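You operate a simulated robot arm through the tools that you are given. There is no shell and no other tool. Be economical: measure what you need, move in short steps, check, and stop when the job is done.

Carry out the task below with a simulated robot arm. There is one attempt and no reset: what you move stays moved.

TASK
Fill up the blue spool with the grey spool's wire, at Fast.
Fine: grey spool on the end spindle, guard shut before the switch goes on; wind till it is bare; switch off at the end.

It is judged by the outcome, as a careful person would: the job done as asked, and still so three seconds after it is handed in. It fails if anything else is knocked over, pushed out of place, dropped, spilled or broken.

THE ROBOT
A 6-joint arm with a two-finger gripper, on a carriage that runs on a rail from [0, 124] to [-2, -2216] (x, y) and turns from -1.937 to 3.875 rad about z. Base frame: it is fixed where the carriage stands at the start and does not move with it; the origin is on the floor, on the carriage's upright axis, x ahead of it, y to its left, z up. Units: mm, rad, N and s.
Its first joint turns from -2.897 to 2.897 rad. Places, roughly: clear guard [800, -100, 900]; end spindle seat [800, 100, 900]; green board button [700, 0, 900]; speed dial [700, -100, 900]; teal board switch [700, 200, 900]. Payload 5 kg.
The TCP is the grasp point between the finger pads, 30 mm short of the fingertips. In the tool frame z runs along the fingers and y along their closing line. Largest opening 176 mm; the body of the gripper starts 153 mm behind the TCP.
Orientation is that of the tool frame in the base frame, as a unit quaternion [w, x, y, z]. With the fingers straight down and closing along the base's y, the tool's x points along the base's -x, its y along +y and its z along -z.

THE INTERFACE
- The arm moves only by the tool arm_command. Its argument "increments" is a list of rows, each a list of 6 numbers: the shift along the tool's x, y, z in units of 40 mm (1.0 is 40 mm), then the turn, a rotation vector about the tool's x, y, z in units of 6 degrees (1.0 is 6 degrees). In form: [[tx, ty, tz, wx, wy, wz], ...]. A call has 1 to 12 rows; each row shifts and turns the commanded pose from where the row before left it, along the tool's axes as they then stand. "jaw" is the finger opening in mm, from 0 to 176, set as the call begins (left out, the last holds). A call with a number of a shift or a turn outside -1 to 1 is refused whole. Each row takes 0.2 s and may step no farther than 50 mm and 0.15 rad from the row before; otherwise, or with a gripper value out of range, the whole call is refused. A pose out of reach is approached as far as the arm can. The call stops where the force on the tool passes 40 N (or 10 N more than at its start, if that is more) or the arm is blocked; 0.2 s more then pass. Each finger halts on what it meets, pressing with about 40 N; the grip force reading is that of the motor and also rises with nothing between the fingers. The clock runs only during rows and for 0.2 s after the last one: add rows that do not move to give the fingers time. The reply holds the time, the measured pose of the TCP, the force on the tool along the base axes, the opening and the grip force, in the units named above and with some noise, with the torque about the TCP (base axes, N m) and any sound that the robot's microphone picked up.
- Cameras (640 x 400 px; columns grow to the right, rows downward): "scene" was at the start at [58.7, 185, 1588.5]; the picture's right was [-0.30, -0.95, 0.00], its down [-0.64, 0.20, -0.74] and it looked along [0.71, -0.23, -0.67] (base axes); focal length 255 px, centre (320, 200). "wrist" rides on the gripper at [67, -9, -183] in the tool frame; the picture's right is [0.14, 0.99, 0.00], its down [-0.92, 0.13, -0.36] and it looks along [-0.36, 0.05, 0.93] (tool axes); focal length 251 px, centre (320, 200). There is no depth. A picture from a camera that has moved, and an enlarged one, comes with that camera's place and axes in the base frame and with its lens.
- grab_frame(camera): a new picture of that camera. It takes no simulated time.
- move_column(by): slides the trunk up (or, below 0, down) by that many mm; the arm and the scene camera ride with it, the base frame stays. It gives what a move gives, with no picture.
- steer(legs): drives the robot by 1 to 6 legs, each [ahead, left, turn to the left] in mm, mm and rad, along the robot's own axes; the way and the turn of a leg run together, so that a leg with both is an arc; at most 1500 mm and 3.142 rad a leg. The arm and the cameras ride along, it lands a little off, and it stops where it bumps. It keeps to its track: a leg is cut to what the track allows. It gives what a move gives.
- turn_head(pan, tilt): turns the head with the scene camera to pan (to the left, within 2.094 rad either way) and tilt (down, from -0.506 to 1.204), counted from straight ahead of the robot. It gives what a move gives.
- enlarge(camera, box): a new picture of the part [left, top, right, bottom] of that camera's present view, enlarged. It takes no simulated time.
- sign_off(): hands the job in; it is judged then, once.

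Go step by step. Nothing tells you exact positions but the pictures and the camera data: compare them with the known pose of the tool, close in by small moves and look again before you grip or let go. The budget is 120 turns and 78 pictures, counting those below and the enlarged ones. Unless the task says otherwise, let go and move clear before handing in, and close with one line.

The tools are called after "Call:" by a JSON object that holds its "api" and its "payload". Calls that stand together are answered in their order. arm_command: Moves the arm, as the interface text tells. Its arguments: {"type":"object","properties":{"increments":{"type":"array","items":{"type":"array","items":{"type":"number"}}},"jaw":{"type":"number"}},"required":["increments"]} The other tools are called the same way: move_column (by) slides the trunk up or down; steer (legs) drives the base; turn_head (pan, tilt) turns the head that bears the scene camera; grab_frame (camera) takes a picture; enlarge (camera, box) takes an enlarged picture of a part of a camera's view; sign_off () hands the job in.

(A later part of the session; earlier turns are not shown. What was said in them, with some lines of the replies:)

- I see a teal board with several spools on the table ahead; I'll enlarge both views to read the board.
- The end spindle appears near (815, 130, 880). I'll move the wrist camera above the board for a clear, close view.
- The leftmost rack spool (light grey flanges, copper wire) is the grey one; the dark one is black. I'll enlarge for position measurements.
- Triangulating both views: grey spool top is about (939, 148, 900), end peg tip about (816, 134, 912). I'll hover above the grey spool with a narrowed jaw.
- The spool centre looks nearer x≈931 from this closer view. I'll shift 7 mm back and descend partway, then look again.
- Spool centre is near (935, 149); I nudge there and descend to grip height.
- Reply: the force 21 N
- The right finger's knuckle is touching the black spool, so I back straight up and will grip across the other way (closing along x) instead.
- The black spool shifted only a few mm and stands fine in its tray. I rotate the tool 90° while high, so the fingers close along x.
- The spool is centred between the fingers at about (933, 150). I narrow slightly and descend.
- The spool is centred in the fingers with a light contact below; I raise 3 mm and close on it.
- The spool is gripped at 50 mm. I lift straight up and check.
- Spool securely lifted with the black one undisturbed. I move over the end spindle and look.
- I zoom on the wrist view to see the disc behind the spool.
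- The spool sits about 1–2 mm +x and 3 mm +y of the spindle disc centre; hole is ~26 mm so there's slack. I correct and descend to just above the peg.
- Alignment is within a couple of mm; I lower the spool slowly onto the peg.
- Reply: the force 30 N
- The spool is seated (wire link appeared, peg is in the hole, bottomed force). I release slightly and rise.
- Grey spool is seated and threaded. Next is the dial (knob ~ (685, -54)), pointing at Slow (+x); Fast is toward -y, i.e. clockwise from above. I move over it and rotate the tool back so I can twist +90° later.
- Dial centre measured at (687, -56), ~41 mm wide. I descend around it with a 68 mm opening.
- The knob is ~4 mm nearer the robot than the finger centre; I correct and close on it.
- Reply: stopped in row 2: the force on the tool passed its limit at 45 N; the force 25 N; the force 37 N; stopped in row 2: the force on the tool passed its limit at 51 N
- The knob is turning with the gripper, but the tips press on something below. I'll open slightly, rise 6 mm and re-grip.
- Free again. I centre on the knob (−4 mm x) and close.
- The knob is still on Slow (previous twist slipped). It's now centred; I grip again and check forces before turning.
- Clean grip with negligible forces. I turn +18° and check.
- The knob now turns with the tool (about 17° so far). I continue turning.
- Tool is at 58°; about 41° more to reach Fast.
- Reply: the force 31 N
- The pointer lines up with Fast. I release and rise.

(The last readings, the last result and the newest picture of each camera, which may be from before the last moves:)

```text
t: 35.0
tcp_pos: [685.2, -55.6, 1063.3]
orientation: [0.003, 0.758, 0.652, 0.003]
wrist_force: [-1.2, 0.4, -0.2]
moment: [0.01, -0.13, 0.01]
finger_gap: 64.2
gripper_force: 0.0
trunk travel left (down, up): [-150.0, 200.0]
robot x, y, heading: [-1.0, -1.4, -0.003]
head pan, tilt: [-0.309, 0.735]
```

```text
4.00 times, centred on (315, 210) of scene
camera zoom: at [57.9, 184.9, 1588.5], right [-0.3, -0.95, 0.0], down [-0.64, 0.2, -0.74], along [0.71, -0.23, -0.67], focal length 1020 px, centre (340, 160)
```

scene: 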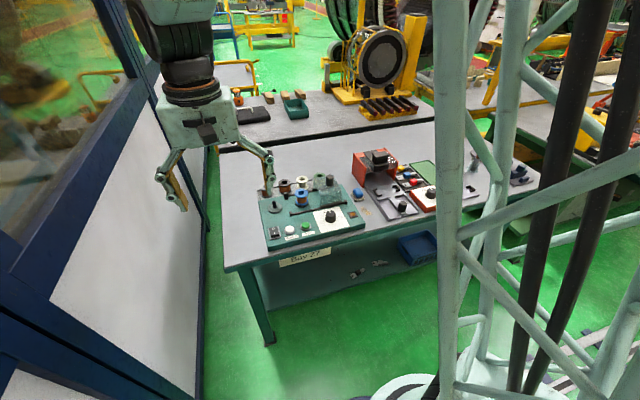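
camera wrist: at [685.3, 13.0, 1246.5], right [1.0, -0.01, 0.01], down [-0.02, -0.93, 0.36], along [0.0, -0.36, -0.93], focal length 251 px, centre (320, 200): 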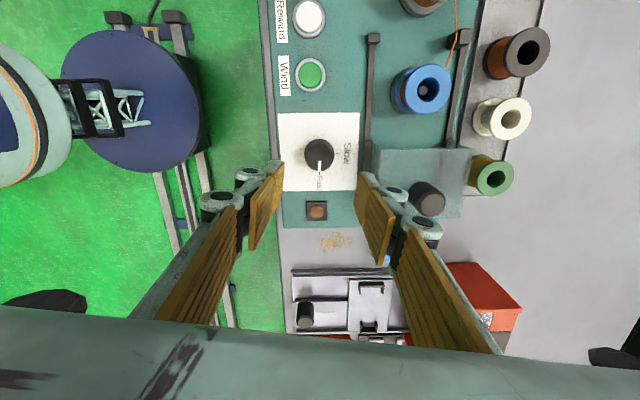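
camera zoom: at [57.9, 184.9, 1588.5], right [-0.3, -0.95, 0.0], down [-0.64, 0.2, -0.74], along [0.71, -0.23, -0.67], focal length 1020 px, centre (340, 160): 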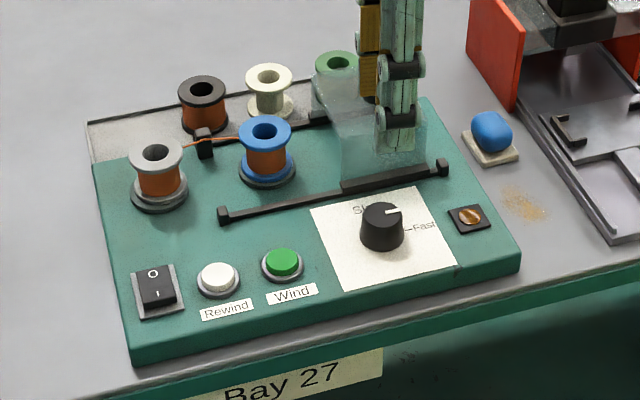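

Dial reads Fast. Next the guard: its knob is near (802, -88, 985). I square the tool up and move above it.

Call:
{"api": "arm_command", "payload": {"increments": [[0, 0, 0, 0, 0, -0.7], [0, 0, 0, 0, 0, -0.73], [-0.27, 0.97, 0, 0, 0, 0], [-0.27, 0.97, 0, 0, 0, 0], [-0.27, 0.97, 0, 0, 0, 0], [0, 0, 0, 0, 0, 0]], "jaw": 64}}

Call:
{"api": "grab_frame", "payload": {"camera": "wrist"}}

Call:
{"api": "enlarge", "payload": {"camera": "scene", "box": [290, 150, 370, 210]}}

```text
t: 36.4
tcp_pos: [800.7, -88.0, 1063.7]
orientation: [0.003, 0.707, 0.707, 0.002]
wrist_force: [0.1, -0.3, -0.1]
moment: [0.0, 0.14, -0.01]
finger_gap: 64.1
gripper_force: 0.1
trunk travel left (down, up): [-150.0, 200.0]
robot x, y, heading: [1.7, 1.4, 0.001]
head pan, tilt: [-0.309, 0.735]
```

```text
40 pictures are left
camera wrist: at [791.7, -19.9, 1247.9], right [0.99, 0.14, 0.01], down [0.12, -0.92, 0.36], along [0.06, -0.36, -0.93], focal length 251 px, centre (320, 200)
```

wrist: 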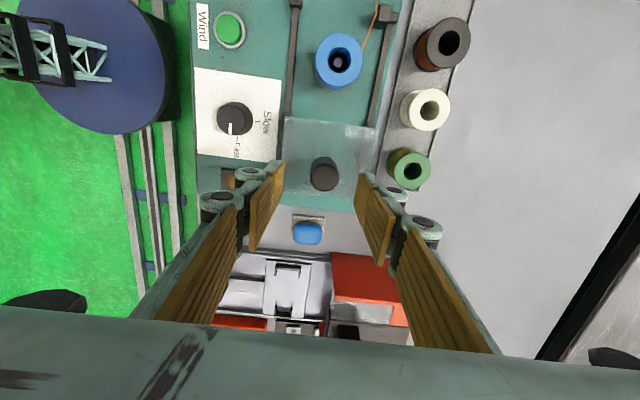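

```text
6.67 times, centred on (330, 180) of scene
camera zoom: at [59.7, 184.7, 1588.5], right [-0.3, -0.95, 0.0], down [-0.64, 0.2, -0.74], along [0.71, -0.23, -0.67], focal length 1700 px, centre (253, 333)
```

zoom: 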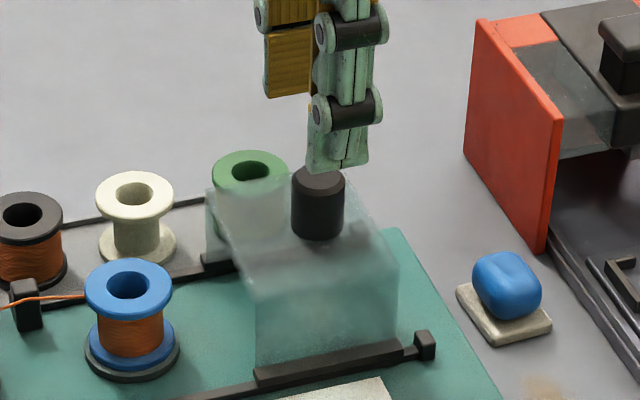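

Guard knob measured at (810, -98), top ≈ 988. I shift over it and descend around it.

Call:
{"api": "arm_command", "payload": {"increments": [[-0.25, 0.23, 0.2, 0, 0, 0], [0, 0, 0.8, 0, 0, 0], [0, 0, 0.7, 0, 0, 0], [0, 0, 0, 0, 0, 0]]}}

Call:
{"api": "grab_frame", "payload": {"camera": "wrist"}}

Call:
{"api": "enlarge", "payload": {"camera": "scene", "box": [290, 150, 370, 210]}}

```text
t: 37.4
tcp_pos: [808.5, -96.4, 997.1]
orientation: [0.003, 0.708, 0.706, 0.003]
wrist_force: [1.2, 0.6, 0.0]
moment: [0.0, 0.09, -0.01]
finger_gap: 64.2
gripper_force: 0.0
trunk travel left (down, up): [-150.0, 200.0]
robot x, y, heading: [1.3, 4.5, -0.004]
head pan, tilt: [-0.309, 0.735]
```

```text
38 pictures are left
camera wrist: at [799.5, -28.9, 1180.1], right [0.99, 0.14, 0.01], down [0.12, -0.92, 0.36], along [0.06, -0.36, -0.93], focal length 251 px, centre (320, 200)
```

wrist: 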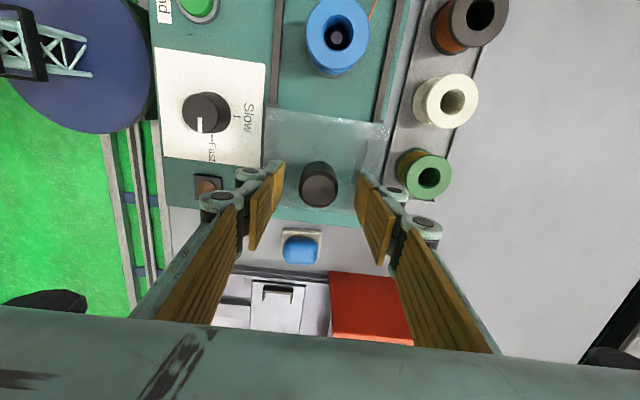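

```text
6.67 times, centred on (330, 180) of scene
camera zoom: at [59.4, 184.8, 1588.5], right [-0.3, -0.95, 0.0], down [-0.64, 0.2, -0.74], along [0.71, -0.23, -0.67], focal length 1700 px, centre (253, 333)
```

zoom: 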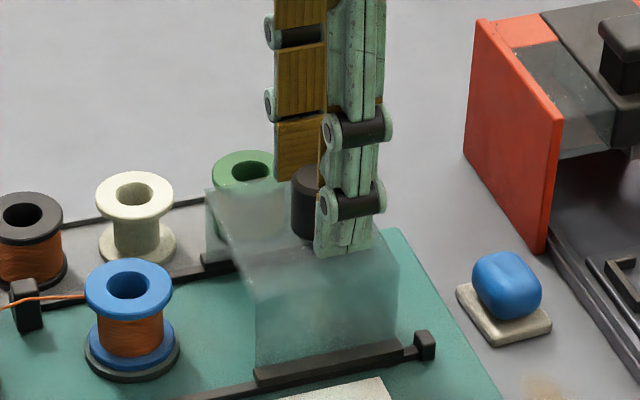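

Knob is about 5 mm to +y of the finger centre; I shift and close on it.

Call:
{"api": "arm_command", "payload": {"increments": [[0.12, 0.02, 0.08, 0, 0, 0], [0, 0, 0, 0, 0, 0]]}}

Call:
{"api": "arm_command", "payload": {"increments": [[0, 0, 0, 0, 0, 0], [0, 0, 0, 0, 0, 0], [0, 0, 0, 0, 0, 0]], "jaw": 20}}

```text
t: 38.0
tcp_pos: [808.5, -92.0, 994.0]
orientation: [0.004, 0.708, 0.707, 0.002]
wrist_force: [0.0, 0.6, -0.5]
moment: [0.04, 0.0, -0.03]
finger_gap: 64.4
gripper_force: 0.1
trunk travel left (down, up): [-150.0, 200.0]
robot x, y, heading: [-3.2, -1.6, 0.004]
head pan, tilt: [-0.309, 0.735]
```

```text
t: 38.8
tcp_pos: [807.0, -92.2, 994.5]
orientation: [0.001, 0.708, 0.706, 0.001]
wrist_force: [-22.6, 1.1, -3.2]
moment: [0.04, 0.79, -0.04]
finger_gap: 30.7
gripper_force: 45.1
trunk travel left (down, up): [-150.0, 200.0]
robot x, y, heading: [0.3, -1.9, 0.002]
head pan, tilt: [-0.309, 0.735]
```

Gripped at 31 mm with some x side load; I ease it by 1.5 mm and start sliding the guard toward +y.

Call:
{"api": "arm_command", "payload": {"increments": [[0, -0.04, 0, 0, 0, 0], [0.3, 0, 0, 0, 0, 0], [0.3, 0, 0, 0, 0, 0], [0, 0, 0, 0, 0, 0]]}}

Call:
{"api": "enlarge", "payload": {"camera": "scene", "box": [270, 150, 370, 225]}}

```text
t: 39.8
tcp_pos: [807.4, -69.0, 994.8]
orientation: [0.003, 0.708, 0.706, 0.004]
wrist_force: [-25.4, 0.8, -3.7]
moment: [0.02, 0.74, -0.07]
finger_gap: 31.0
gripper_force: 45.0
trunk travel left (down, up): [-150.0, 200.0]
robot x, y, heading: [-0.8, -0.3, 0.001]
head pan, tilt: [-0.309, 0.735]
```

```text
5.33 times, centred on (320, 188) of scene
camera zoom: at [57.6, 184.9, 1588.5], right [-0.3, -0.95, 0.0], down [-0.64, 0.2, -0.74], along [0.71, -0.23, -0.67], focal length 1360 px, centre (320, 267)
```

zoom: 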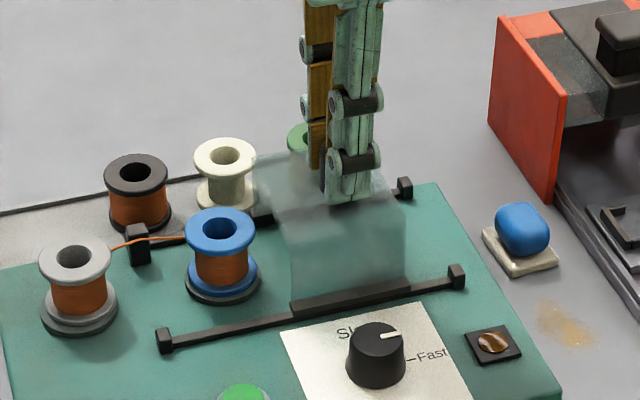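

The guard slides smoothly. I continue in steps toward shut.

Call:
{"api": "arm_command", "payload": {"increments": [[0.35, -0.04, 0, 0, 0, 0], [0.35, 0, 0, 0, 0, 0], [0.35, 0, 0, 0, 0, 0], [0.35, 0, 0, 0, 0, 0], [0, 0, 0, 0, 0, 0]]}}

Call:
{"api": "enlarge", "payload": {"camera": "scene", "box": [260, 150, 360, 225]}}

```text
t: 41.0
tcp_pos: [806.6, -13.4, 995.0]
orientation: [0.004, 0.708, 0.707, 0.002]
wrist_force: [-7.4, 0.6, -12.8]
moment: [-0.09, 0.14, 0.27]
finger_gap: 30.9
gripper_force: 44.6
trunk travel left (down, up): [-150.0, 200.0]
robot x, y, heading: [1.0, 2.1, -0.0]
head pan, tilt: [-0.309, 0.735]
```

```text
5.33 times, centred on (310, 188) of scene
camera zoom: at [59.0, 184.9, 1588.5], right [-0.3, -0.95, 0.0], down [-0.64, 0.2, -0.74], along [0.71, -0.23, -0.67], focal length 1360 px, centre (373, 267)
```

zoom: 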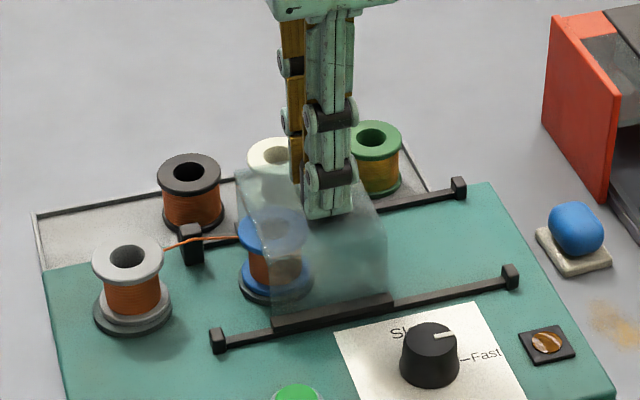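

About 35–40 mm remains to the stop. I continue until it meets the end.

Call:
{"api": "arm_command", "payload": {"increments": [[0.3, 0, 0, 0, 0, 0], [0.3, 0, 0, 0, 0, 0], [0.2, 0, 0, 0, 0, 0], [0.15, 0, 0, 0, 0, 0], [0.1, 0, 0, 0, 0, 0], [0.1, 0, 0, 0, 0, 0], [0, 0, 0, 0, 0, 0]]}}

Call:
{"api": "enlarge", "payload": {"camera": "scene", "box": [250, 150, 350, 225]}}

```text
t: 42.6
tcp_pos: [806.0, 34.1, 994.3]
orientation: [0.003, 0.708, 0.707, 0.003]
wrist_force: [0.3, 2.5, 0.8]
moment: [-0.02, 0.0, 0.01]
finger_gap: 20.5
gripper_force: 0.6
trunk travel left (down, up): [-150.0, 200.0]
robot x, y, heading: [1.0, 4.1, 0.004]
head pan, tilt: [-0.309, 0.735]
```

```text
5.33 times, centred on (300, 188) of scene
camera zoom: at [58.6, 185.6, 1588.5], right [-0.3, -0.95, 0.0], down [-0.64, 0.2, -0.74], along [0.71, -0.23, -0.67], focal length 1360 px, centre (427, 267)
```

zoom: 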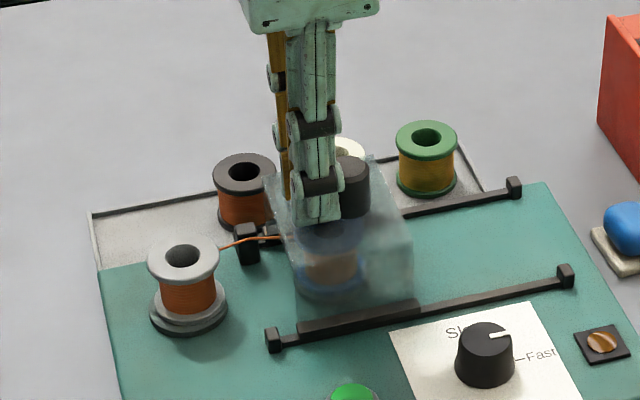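

The grip slipped off the knob with the guard nearly shut. I zoom in to see the remaining gap.

Call:
{"api": "enlarge", "payload": {"camera": "scene", "box": [280, 185, 336, 220]}}

```text
11.43 times, centred on (308, 202) of scene
camera zoom: at [58.6, 185.6, 1588.5], right [-0.3, -0.95, 0.0], down [-0.64, 0.2, -0.74], along [0.71, -0.23, -0.67], focal length 2914 px, centre (457, 171)
```

zoom: 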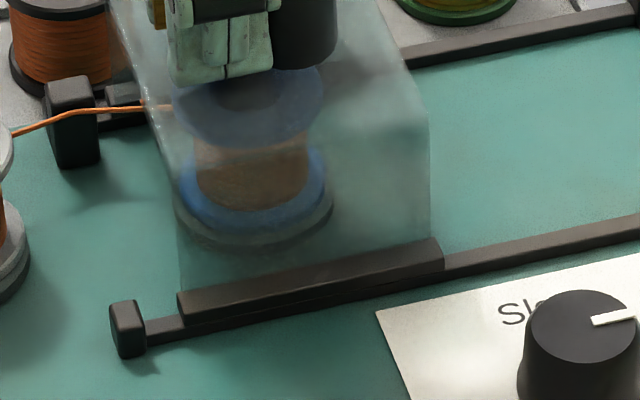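

About 3–11 mm remain. I'll push the guard's right face with closed fingers: rise, go to its -y side and descend.

Call:
{"api": "arm_command", "payload": {"increments": [[0, 0, -1, 0, 0, 0], [0, 0, -0.8, 0, 0, 0], [-0.95, 0, 0, 0, 0, 0], [-0.95, 0, 0, 0, 0, 0], [-0.95, 0, 0, 0, 0, 0], [0, 0, 0, 0, 0, 0]], "jaw": 0}}

Call:
{"api": "grab_frame", "payload": {"camera": "wrist"}}

```text
t: 44.0
tcp_pos: [805.5, -79.5, 1066.2]
orientation: [0.003, 0.708, 0.706, 0.003]
wrist_force: [0.0, -1.3, 0.4]
moment: [0.13, -0.05, -0.01]
finger_gap: 0.0
gripper_force: 40.1
trunk travel left (down, up): [-150.0, 200.0]
robot x, y, heading: [-0.6, 1.0, 0.001]
head pan, tilt: [-0.309, 0.735]
```

```text
32 pictures are left
camera wrist: at [796.6, -12.5, 1248.9], right [0.99, 0.14, 0.01], down [0.12, -0.92, 0.36], along [0.06, -0.36, -0.93], focal length 251 px, centre (320, 200)
```

wrist: 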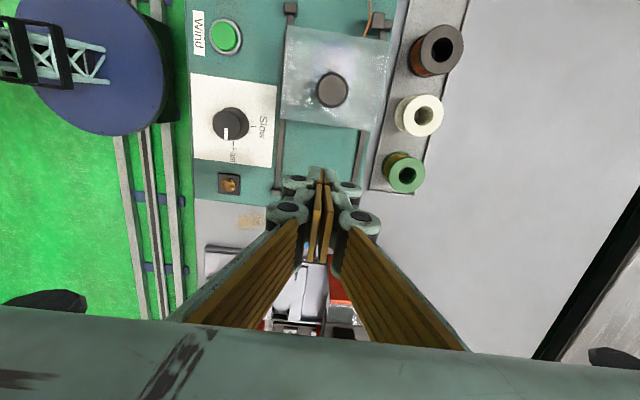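

The guard's right face is near y≈-34, well clear of the fingers. I descend beside it and push gently.

Call:
{"api": "arm_command", "payload": {"increments": [[0, 0, 0.9, 0, 0, 0], [0, 0, 0.9, 0, 0, 0], [0, 0, 0.9, 0, 0, 0], [0.3, 0, 0, 0, 0, 0], [0.2, 0, 0, 0, 0, 0], [0.15, 0, 0, 0, 0, 0], [0, 0, 0, 0, 0, 0]]}}

```text
t: 45.6
tcp_pos: [805.4, -55.7, 957.2]
orientation: [0.004, 0.708, 0.706, 0.002]
wrist_force: [-0.2, -0.4, -0.5]
moment: [-0.03, 0.03, -0.02]
finger_gap: 0.0
gripper_force: 40.1
trunk travel left (down, up): [-150.0, 200.0]
robot x, y, heading: [-1.4, -6.6, 0.001]
head pan, tilt: [-0.309, 0.735]
```

Call:
{"api": "arm_command", "payload": {"increments": [[0.12, 0, 0, 0, 0, 0], [0.12, 0, 0, 0, 0, 0], [0.12, 0, 0, 0, 0, 0], [0.1, 0, 0, 0, 0, 0], [0.1, 0, 0, 0, 0, 0], [0.1, 0, 0, 0, 0, 0], [0.1, 0, 0, 0, 0, 0], [0, 0, 0, 0, 0, 0]]}}

Call:
{"api": "enlarge", "payload": {"camera": "scene", "box": [280, 185, 336, 220]}}

```text
t: 47.0
tcp_pos: [806.3, -39.1, 958.2]
orientation: [0.003, 0.709, 0.705, 0.003]
wrist_force: [-0.9, -4.2, -1.2]
moment: [0.0, -0.06, 0.02]
finger_gap: 6.0
gripper_force: 44.9
trunk travel left (down, up): [-150.0, 200.0]
robot x, y, heading: [0.9, 0.9, -0.005]
head pan, tilt: [-0.309, 0.735]
stopped in row 6: the force on the tool passed its limit at 44 N (the readings are from after the stop); the commanded pose is now the measured one
```

```text
11.43 times, centred on (308, 202) of scene
camera zoom: at [59.6, 183.0, 1588.6], right [-0.31, -0.95, 0.0], down [-0.64, 0.21, -0.74], along [0.71, -0.23, -0.67], focal length 2914 px, centre (457, 171)
```

zoom: 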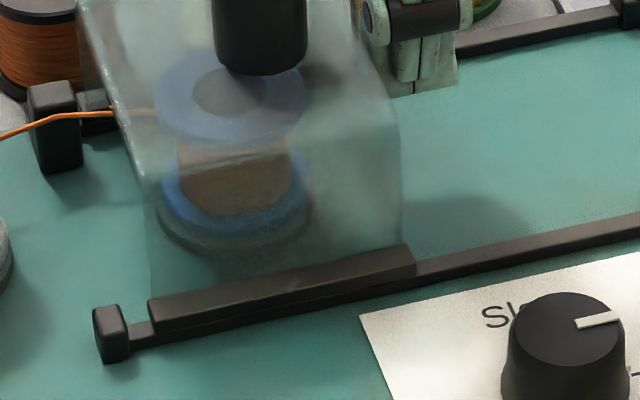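

The guard is now against the back stop (44 N hard stop): shut. I back off, rise, and travel toward the switch near (684, 160).

Call:
{"api": "arm_command", "payload": {"increments": [[-0.5, 0, 0, 0, 0, 0], [-0.5, 0, 0, 0, 0, 0], [0, 0, -1, 0, 0, 0], [0, 0, -1, 0, 0, 0], [0, 0, -1, 0, 0, 0], [0.857, -0.493, 0, 0, 0, 0], [0.857, -0.493, 0, 0, 0, 0], [0.857, -0.493, 0, 0, 0, 0], [0.857, -0.493, 0, 0, 0, 0], [0.857, -0.493, 0, 0, 0, 0], [0.857, -0.493, 0, 0, 0, 0], [0.857, -0.493, 0, 0, 0, 0]]}}

Call:
{"api": "arm_command", "payload": {"increments": [[0, 0, 0, 0, 0, -1], [0, 0, 0, 0, 0, -1], [0, 0, 0, 0, 0, -1], [0, 0, 0, 0, 0, -1], [0, 0, 0, 0, 0, -1], [0, 0, 0, 0, 0, -1], [0, 0, 0, 0, 0, -1], [0, 0, 0, 0, 0, -1], [0, 0, 0, 0, 0, -1], [0, 0, 0, 0, 0, -1], [0, 0, 0, 0, 0, -1], [0, 0, 0, 0, 0, -1]]}}

Call:
{"api": "arm_command", "payload": {"increments": [[0, 0, 0, 0, 0, -1], [0, 0, 0, 0, 0, -1], [0, 0, 0, 0, 0, -1], [0, 0, 0, 0, 0, 0]]}}

Call:
{"api": "grab_frame", "payload": {"camera": "wrist"}}

Call:
{"api": "enlarge", "payload": {"camera": "scene", "box": [250, 160, 380, 260]}}

```text
t: 49.6
tcp_pos: [667.4, 163.1, 1078.4]
orientation: [0.004, 0.71, 0.704, 0.002]
wrist_force: [0.8, 0.2, -0.1]
moment: [0.05, 0.06, -0.01]
finger_gap: 0.1
gripper_force: 45.0
trunk travel left (down, up): [-150.0, 200.0]
robot x, y, heading: [-3.1, 0.8, -0.007]
head pan, tilt: [-0.309, 0.735]
```

```text
t: 52.2
tcp_pos: [670.2, 164.6, 1077.5]
orientation: [0.005, 0.159, 0.987, -0.002]
wrist_force: [0.4, -0.5, 0.2]
moment: [0.01, -0.01, 0.01]
finger_gap: 0.0
gripper_force: 44.8
trunk travel left (down, up): [-150.0, 200.0]
robot x, y, heading: [-3.1, -1.3, -0.007]
head pan, tilt: [-0.309, 0.735]
```

```text
t: 53.2
tcp_pos: [667.7, 162.9, 1078.2]
orientation: [0.005, 0.003, 1.0, -0.001]
wrist_force: [0.5, 0.2, 0.3]
moment: [0.03, 0.01, 0.01]
finger_gap: 0.0
gripper_force: 44.9
trunk travel left (down, up): [-150.0, 200.0]
robot x, y, heading: [-3.8, -3.0, -0.005]
head pan, tilt: [-0.309, 0.735]
```

```text
30 pictures are left
camera wrist: at [601.7, 156.2, 1258.9], right [-0.13, 0.99, 0.0], down [0.92, 0.12, 0.37], along [0.37, 0.05, -0.93], focal length 251 px, centre (320, 200)
```

wrist: 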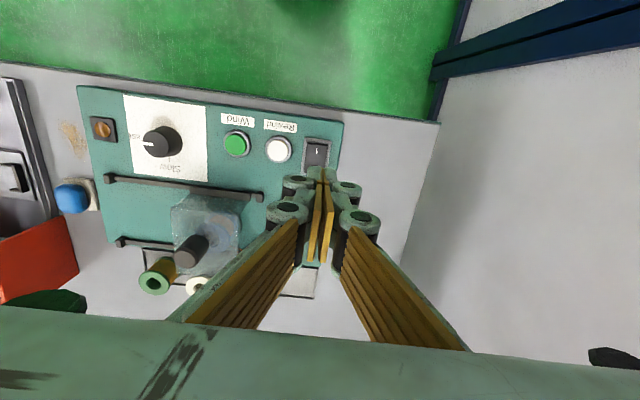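

```text
4.00 times, centred on (315, 210) of scene
camera zoom: at [59.4, 184.0, 1588.5], right [-0.31, -0.95, 0.0], down [-0.64, 0.21, -0.74], along [0.71, -0.23, -0.67], focal length 1020 px, centre (340, 160)
```

zoom: 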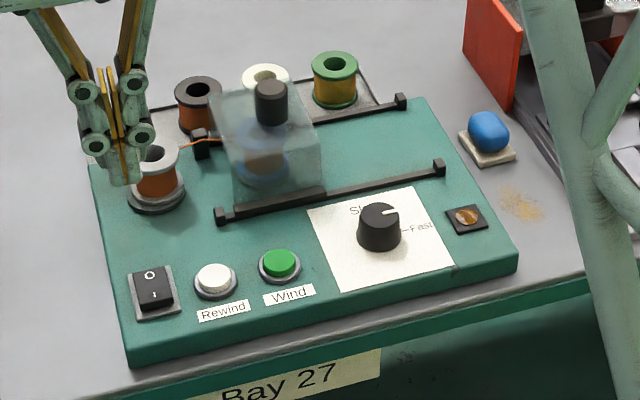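

Guard covers the blue spool. I zoom on the switch to locate its "I" end.

Call:
{"api": "enlarge", "payload": {"camera": "wrist", "box": [220, 90, 370, 190]}}

```text
4.00 times, centred on (295, 140) of wrist
camera zoom: at [601.7, 156.2, 1258.9], right [-0.13, 0.99, 0.0], down [0.92, 0.12, 0.37], along [0.37, 0.05, -0.93], focal length 1006 px, centre (420, 440)
```

zoom: 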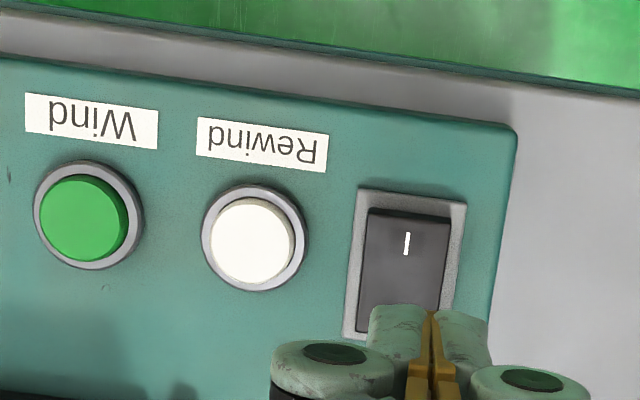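

I end of the rocker is at about (666, 161). I'll tilt the closed fingers 18° so their near edge presses only that end, lowering to just above first.

Call:
{"api": "arm_command", "payload": {"increments": [[-0.1, -0.05, 0.75, 0, 0, 0], [0, 0, 0.75, 0, 0, 0], [0, 0, 0, 0, -1, 0], [0, 0, 0, 0, -1, 0], [0, 0, 0, 0, -1, 0], [0.154, 0, 0.475, 0, 0, 0], [0.154, 0, 0.475, 0, 0, 0], [0.154, 0, 0.475, 0, 0, 0], [0, 0, 0, 0, 0, 0]]}}

Call:
{"api": "enlarge", "payload": {"camera": "scene", "box": [250, 190, 330, 250]}}

Call:
{"api": "enlarge", "payload": {"camera": "wrist", "box": [220, 90, 400, 210]}}

```text
t: 55.2
tcp_pos: [673.1, 161.0, 956.7]
orientation: [0.16, 0.002, 0.987, -0.002]
wrist_force: [0.0, 0.0, -0.7]
moment: [0.02, 0.05, -0.03]
finger_gap: 0.0
gripper_force: 44.5
trunk travel left (down, up): [-150.0, 200.0]
robot x, y, heading: [3.0, -3.3, -0.007]
head pan, tilt: [-0.309, 0.735]
```

```text
6.67 times, centred on (290, 220) of scene
camera zoom: at [59.8, 184.1, 1588.5], right [-0.31, -0.95, 0.0], down [-0.64, 0.21, -0.74], along [0.71, -0.23, -0.67], focal length 1700 px, centre (520, 67)
```

zoom: 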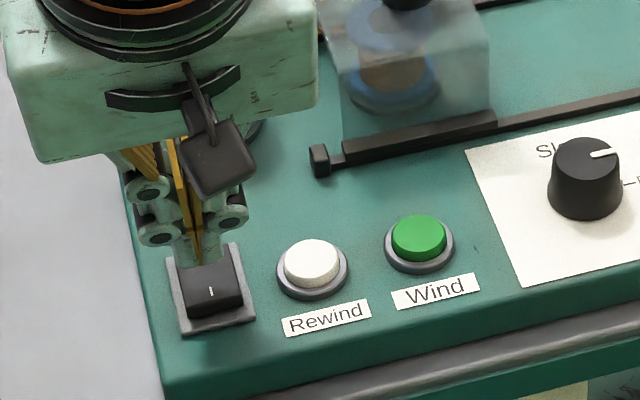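

```text
3.33 times, centred on (310, 150) of wrist
camera zoom: at [552.8, 153.8, 1108.6], right [-0.12, 0.99, -0.05], down [0.76, 0.13, 0.64], along [0.64, 0.04, -0.77], focal length 838 px, centre (353, 367)
```

zoom: 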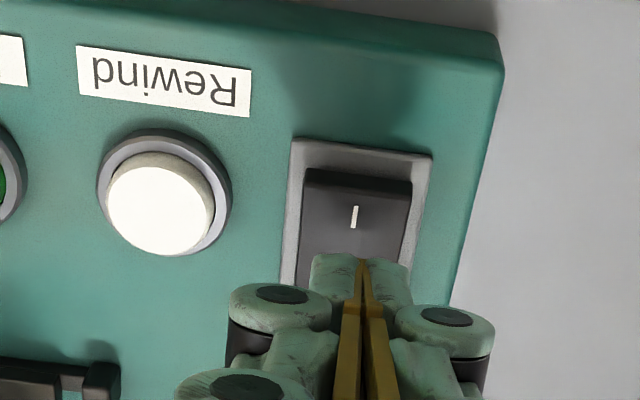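

Tips will land near the I mark but ~4 mm to the +y side; I correct and press down in small steps.

Call:
{"api": "arm_command", "payload": {"increments": [[0, -0.11, 0, 0, 0, 0], [0.062, 0, 0.19, 0, 0, 0], [0.062, 0, 0.19, 0, 0, 0], [0.046, 0, 0.143, 0, 0, 0], [0.031, 0, 0.095, 0, 0, 0], [0.031, 0, 0.095, 0, 0, 0], [0, 0, 0, 0, 0, 0]]}}

Call:
{"api": "enlarge", "payload": {"camera": "scene", "box": [250, 190, 330, 250]}}

```text
t: 56.7
tcp_pos: [674.0, 157.3, 930.9]
orientation: [0.163, 0.003, 0.987, -0.001]
wrist_force: [-14.1, -6.2, 27.6]
moment: [-0.17, 0.62, 0.04]
finger_gap: 6.1
gripper_force: 45.3
trunk travel left (down, up): [-150.0, 200.0]
robot x, y, heading: [0.7, -4.0, -0.006]
head pan, tilt: [-0.309, 0.735]
stopped in row 7: the force on the tool passed its limit at 43 N (the readings are from after the stop); the commanded pose is now the measured one
```

```text
6.67 times, centred on (290, 220) of scene
camera zoom: at [57.6, 183.4, 1588.8], right [-0.31, -0.95, 0.0], down [-0.64, 0.21, -0.74], along [0.71, -0.23, -0.67], focal length 1700 px, centre (520, 67)
```

zoom: 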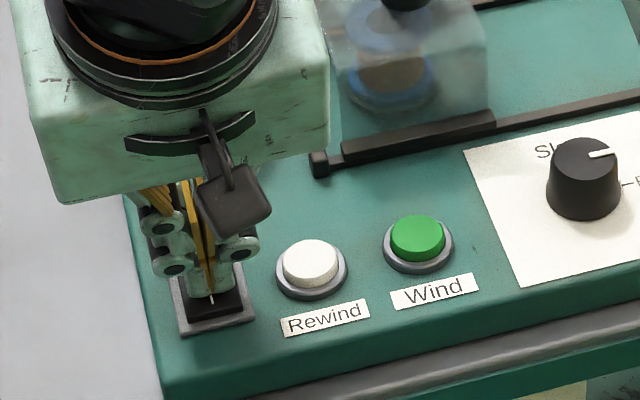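

The I end appears pressed. I lift off and check the switch.

Call:
{"api": "arm_command", "payload": {"increments": [[-0.154, 0, -0.475, 0, 0, 0], [-0.2, 0, -0.62, 0, 0, 0], [-0.2, 0, -0.62, 0, 0, 0], [0, 0, 0, 0, 1, 0], [0, 0, 0, 0, 1, 0], [0, 0, 0, 0, 1, 0], [0, 0, 0, 0, 0, 0]]}}

Call:
{"api": "enlarge", "payload": {"camera": "scene", "box": [250, 160, 380, 260]}}

Call:
{"api": "enlarge", "payload": {"camera": "wrist", "box": [200, 90, 360, 210]}}

```text
t: 58.3
tcp_pos: [675.8, 153.1, 1001.0]
orientation: [0.006, 0.004, 1.0, 0.0]
wrist_force: [0.8, 0.3, -0.6]
moment: [0.09, 0.18, 0.01]
finger_gap: 0.0
gripper_force: 45.3
out of reach, approached as far as the arm can: row 4
trunk travel left (down, up): [-150.0, 200.0]
robot x, y, heading: [-0.2, 0.8, -0.0]
head pan, tilt: [-0.309, 0.735]
```

```text
4.00 times, centred on (315, 210) of scene
camera zoom: at [60.6, 183.7, 1588.4], right [-0.31, -0.95, 0.0], down [-0.64, 0.21, -0.74], along [0.71, -0.23, -0.67], focal length 1020 px, centre (340, 160)
```

zoom: 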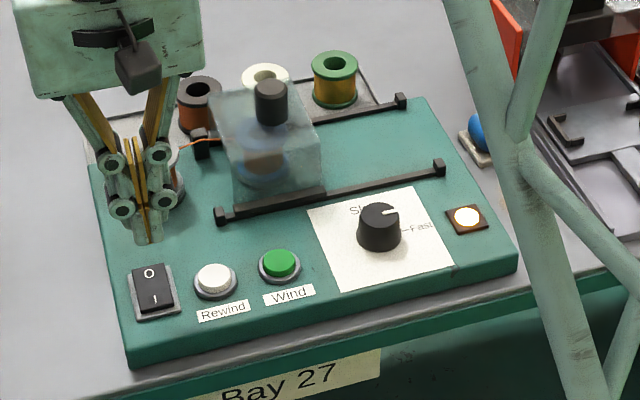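

```text
3.33 times, centred on (280, 150) of wrist
camera zoom: at [608.6, 146.3, 1182.4], right [-0.13, 0.99, 0.0], down [0.92, 0.12, 0.37], along [0.37, 0.05, -0.93], focal length 838 px, centre (453, 367)
```

zoom: 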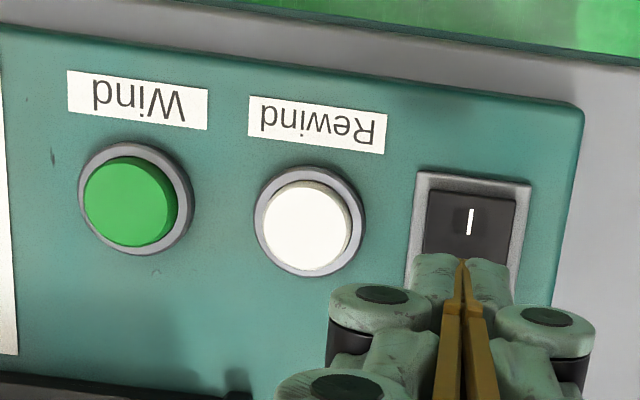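

The switch is on and the indicator is lit. Next I move over the green Wind button at about (676, 45) and lower.

Call:
{"api": "arm_command", "payload": {"increments": [[0, -0.9, 0, 0, 0, 0], [0, -0.9, 0, 0, 0, 0], [0, -0.9, 0, 0, 0, 0], [0, 0, 0.8, 0, 0, 0], [0, 0, 0.6, 0, 0, 0], [0, 0, 0, 0, 0, 0]]}}

Call:
{"api": "enlarge", "payload": {"camera": "scene", "box": [260, 190, 340, 250]}}

Call:
{"api": "enlarge", "payload": {"camera": "wrist", "box": [240, 110, 400, 230]}}

```text
t: 59.7
tcp_pos: [677.9, 43.8, 945.9]
orientation: [0.006, 0.004, 1.0, 0.0]
wrist_force: [0.2, 0.0, -2.3]
moment: [-0.03, 0.15, 0.0]
finger_gap: 0.0
gripper_force: 44.3
trunk travel left (down, up): [-150.0, 200.0]
robot x, y, heading: [1.3, -1.2, -0.0]
head pan, tilt: [-0.309, 0.735]
```

```text
6.67 times, centred on (300, 220) of scene
camera zoom: at [60.4, 184.1, 1588.5], right [-0.31, -0.95, 0.0], down [-0.64, 0.21, -0.74], along [0.71, -0.23, -0.67], focal length 1700 px, centre (453, 67)
```

zoom: 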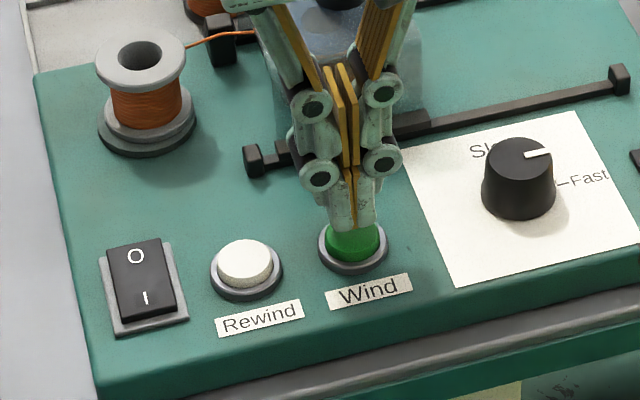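

```text
3.33 times, centred on (320, 170) of wrist
camera zoom: at [610.3, 36.6, 1127.5], right [-0.13, 0.99, 0.0], down [0.92, 0.12, 0.37], along [0.37, 0.05, -0.93], focal length 838 px, centre (320, 300)
```

zoom: 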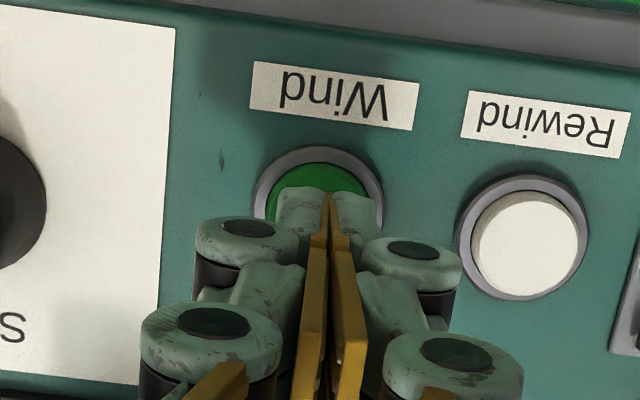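

Well aligned over the button; I press down in small steps and listen.

Call:
{"api": "arm_command", "payload": {"increments": [[0.08, -0.05, 0.2, 0, 0, 0], [0, 0, 0.1, 0, 0, 0], [0, 0, 0.1, 0, 0, 0], [0, 0, 0.07, 0, 0, 0], [0, 0, 0.05, 0, 0, 0], [0, 0, 0, 0, 0, 0]]}}

Call:
{"api": "enlarge", "payload": {"camera": "scene", "box": [260, 180, 340, 240]}}

```text
t: 61.1
tcp_pos: [672.4, 42.0, 924.1]
orientation: [0.007, 0.003, 1.0, -0.001]
wrist_force: [1.0, -2.1, 7.0]
moment: [-0.04, 0.07, 0.08]
finger_gap: 5.9
gripper_force: 45.3
trunk travel left (down, up): [-150.0, 200.0]
robot x, y, heading: [-0.1, 0.1, -0.006]
head pan, tilt: [-0.309, 0.735]
heard: click
```

```text
6.67 times, centred on (300, 210) of scene
camera zoom: at [59.2, 183.8, 1588.6], right [-0.31, -0.95, 0.0], down [-0.64, 0.21, -0.74], along [0.71, -0.23, -0.67], focal length 1700 px, centre (453, 133)
```

zoom: 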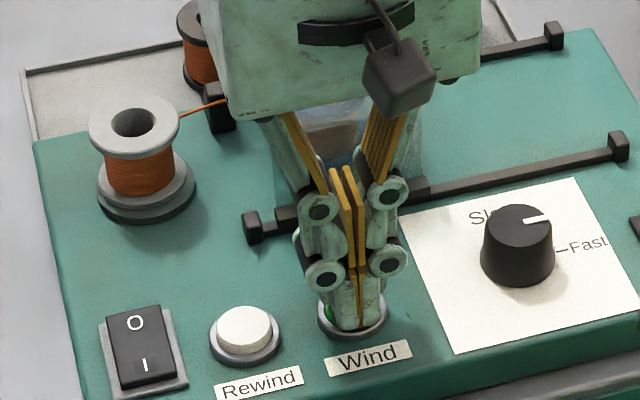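

A click was heard and the button is pressed. I hold and wait a couple of seconds to see whether winding proceeds.

Call:
{"api": "arm_command", "payload": {"increments": [[0, 0, 0, 0, 0, 0], [0, 0, 0, 0, 0, 0], [0, 0, 0, 0, 0, 0], [0, 0, 0, 0, 0, 0], [0, 0, 0, 0, 0, 0], [0, 0, 0, 0, 0, 0], [0, 0, 0, 0, 0, 0], [0, 0, 0, 0, 0, 0], [0, 0, 0, 0, 0, 0], [0, 0, 0, 0, 0, 0], [0, 0, 0, 0, 0, 0], [0, 0, 0, 0, 0, 0]]}}

Call:
{"api": "enlarge", "payload": {"camera": "scene", "box": [260, 180, 340, 240]}}

```text
t: 63.7
tcp_pos: [673.5, 42.7, 924.7]
orientation: [0.006, 0.004, 1.0, -0.001]
wrist_force: [1.4, 0.7, 7.8]
moment: [0.01, 0.07, 0.01]
finger_gap: 5.9
gripper_force: 44.6
trunk travel left (down, up): [-150.0, 200.0]
robot x, y, heading: [2.0, 1.7, -0.005]
head pan, tilt: [-0.309, 0.735]
```

```text
6.67 times, centred on (300, 210) of scene
camera zoom: at [59.2, 183.9, 1588.5], right [-0.31, -0.95, 0.0], down [-0.64, 0.21, -0.74], along [0.71, -0.23, -0.67], focal length 1700 px, centre (453, 133)
```

zoom: 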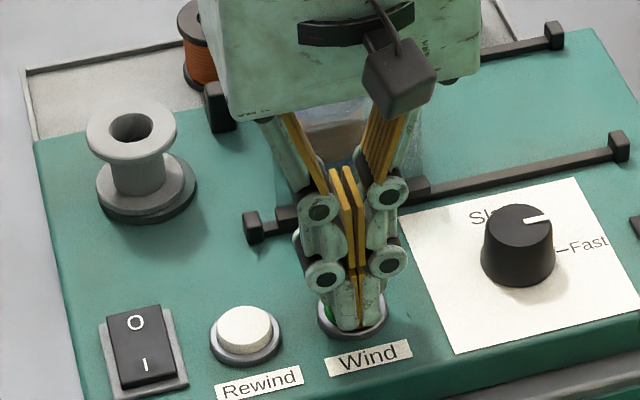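

The grey spool is bare. I lift off the button and go to the O end of the switch, tilting the other way.

Call:
{"api": "arm_command", "payload": {"increments": [[0, 0, -1, 0, 0, 0], [0, 0, -0.9, 0, 0, 0], [-0.12, 0.72, 0, 0, 0, 0], [-0.12, 0.72, 0, 0, 0, 0], [-0.12, 0.72, 0, 0, 0, 0], [-0.11, 0.7, 0, 0, 0, 0], [0, 0, 0, 0, 1, 0], [0, 0, 0, 0, 1, 0], [0, 0, 0, 0, 1, 0], [-0.154, 0, 0.475, 0, 0, 0], [-0.154, 0, 0.475, 0, 0, 0], [0, 0, 0, 0, 0, 0]]}}

Call:
{"api": "enlarge", "payload": {"camera": "scene", "box": [250, 190, 330, 250]}}

Call:
{"api": "enlarge", "payload": {"camera": "wrist", "box": [240, 110, 400, 230]}}

```text
t: 66.3
tcp_pos: [691.8, 157.2, 959.6]
orientation: [-0.152, 0.003, 0.988, 0.0]
wrist_force: [1.1, -0.3, 0.0]
moment: [-0.01, 0.04, -0.01]
finger_gap: 0.3
gripper_force: 45.5
trunk travel left (down, up): [-150.0, 200.0]
robot x, y, heading: [1.1, 0.5, -0.006]
head pan, tilt: [-0.309, 0.735]
```

```text
6.67 times, centred on (290, 220) of scene
camera zoom: at [59.8, 184.0, 1588.5], right [-0.31, -0.95, 0.0], down [-0.64, 0.21, -0.74], along [0.71, -0.23, -0.67], focal length 1700 px, centre (520, 67)
```

zoom: 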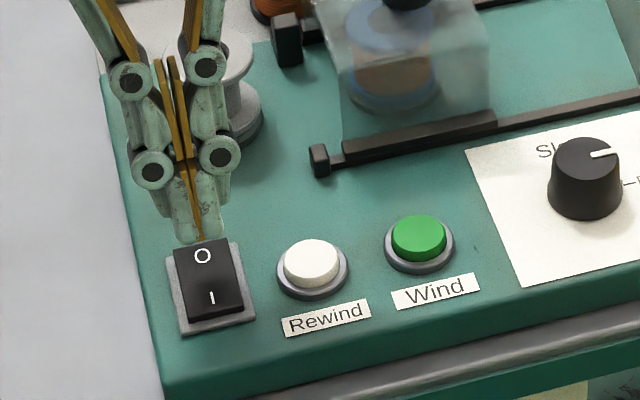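

```text
3.33 times, centred on (320, 170) of wrist
camera zoom: at [685.0, 150.0, 1154.6], right [-0.13, 0.99, 0.04], down [0.99, 0.12, 0.07], along [0.06, 0.05, -1.0], focal length 838 px, centre (320, 300)
```

zoom: 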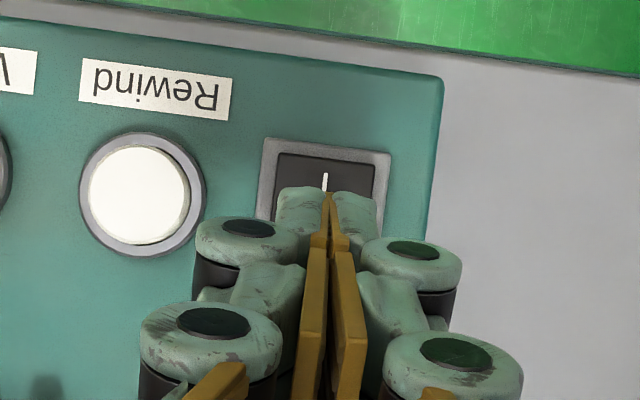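

Tips will land at the O mark; I nudge −3 mm in y and press in small steps.

Call:
{"api": "arm_command", "payload": {"increments": [[0, -0.08, 0, 0, 0, 0], [-0.062, 0, 0.19, 0, 0, 0], [-0.062, 0, 0.19, 0, 0, 0], [-0.046, 0, 0.143, 0, 0, 0], [-0.031, 0, 0.095, 0, 0, 0], [-0.031, 0, 0.095, 0, 0, 0], [-0.031, 0, 0.095, 0, 0, 0], [0, 0, 0, 0, 0, 0]]}}

Call:
{"api": "enlarge", "payload": {"camera": "scene", "box": [250, 190, 380, 260]}}

```text
t: 68.1
tcp_pos: [692.0, 154.9, 929.4]
orientation: [-0.15, 0.003, 0.989, 0.0]
wrist_force: [4.2, 0.6, 39.0]
moment: [0.01, -0.4, 0.01]
finger_gap: 6.0
gripper_force: 45.3
trunk travel left (down, up): [-150.0, 200.0]
robot x, y, heading: [4.4, 1.2, -0.005]
head pan, tilt: [-0.309, 0.735]
```

```text
4.92 times, centred on (315, 225) of scene
camera zoom: at [58.0, 183.6, 1589.0], right [-0.31, -0.95, 0.0], down [-0.64, 0.21, -0.74], along [0.71, -0.23, -0.67], focal length 1255 px, centre (345, 77)
```

zoom: 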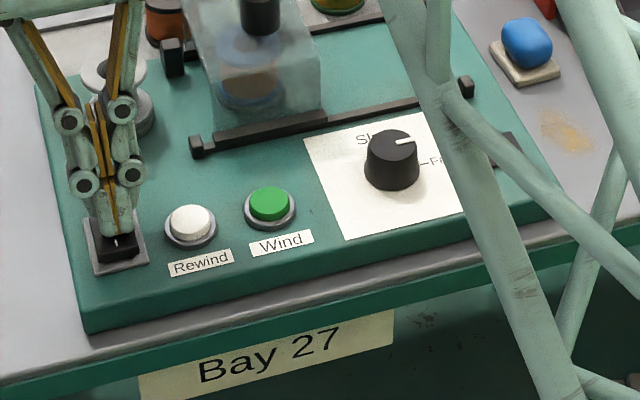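

I lift off and inspect the switch, lamp and spools.

Call:
{"api": "arm_command", "payload": {"increments": [[0.154, 0, -0.475, 0, 0, 0], [0.25, 0, -0.77, 0, 0, 0], [0.25, 0, -0.77, 0, 0, 0], [0, 0, 0, 0, -1, 0], [0, 0, 0, 0, -1, 0], [0, 0, 0, 0, -1, 0], [0, 0, -1, 0, 0, 0], [0, 0, -1, 0, 0, 0], [0.5, 0.8, 0, 0, 0, 0], [0.5, 0.8, 0, 0, 0, 0], [0.5, 0.8, 0, 0, 0, 0], [0, 0, 0, 0, 0, 0]]}}

Call:
{"api": "enlarge", "payload": {"camera": "scene", "box": [250, 160, 380, 260]}}

Call:
{"api": "grab_frame", "payload": {"camera": "wrist"}}

```text
t: 70.7
tcp_pos: [632.5, 253.4, 1091.5]
orientation: [0.006, 0.004, 1.0, -0.001]
wrist_force: [-1.5, 1.2, 0.8]
moment: [-0.13, -0.2, 0.03]
finger_gap: 0.0
gripper_force: 45.2
trunk travel left (down, up): [-150.0, 200.0]
robot x, y, heading: [-3.5, -0.1, -0.001]
head pan, tilt: [-0.309, 0.735]
```

```text
4.00 times, centred on (315, 210) of scene
camera zoom: at [58.6, 184.3, 1588.5], right [-0.31, -0.95, 0.0], down [-0.64, 0.21, -0.74], along [0.71, -0.23, -0.67], focal length 1020 px, centre (340, 160)
```

zoom: 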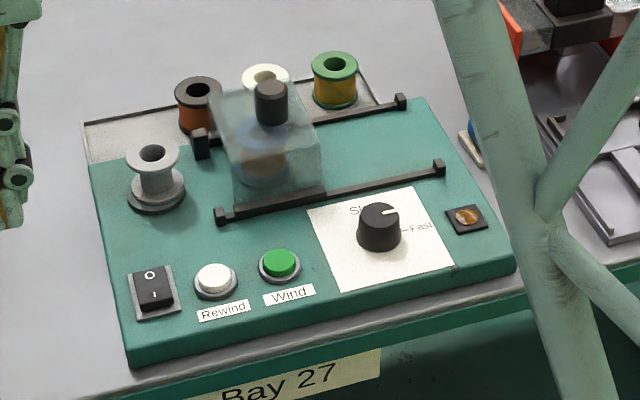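

```text
14 pictures are left
camera wrist: at [565.0, 245.8, 1273.4], right [-0.13, 0.99, 0.0], down [0.92, 0.12, 0.37], along [0.37, 0.05, -0.93], focal length 251 px, centre (320, 200)
```

wrist: 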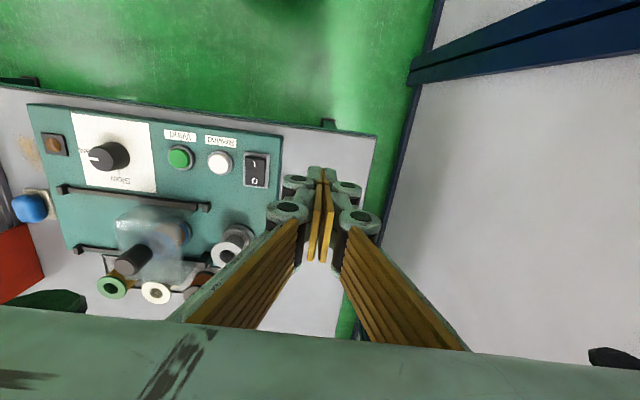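

The switch is back at O with its lamp dark, the grey spool is bare on the end spindle, the guard is shut and the arm is clear. I'm handing in now.

Call:
{"api": "sign_off", "payload": {}}

```text
The job is handed in.
```

The grey spool's wire was wound onto the blue spool at Fast until the grey one was bare, with the guard shut before the switch went on and the switch off at the end. On my first reach for the grey spool, a finger pushed the black spool about 5 mm along the rack; it's still upright, and I left it there.
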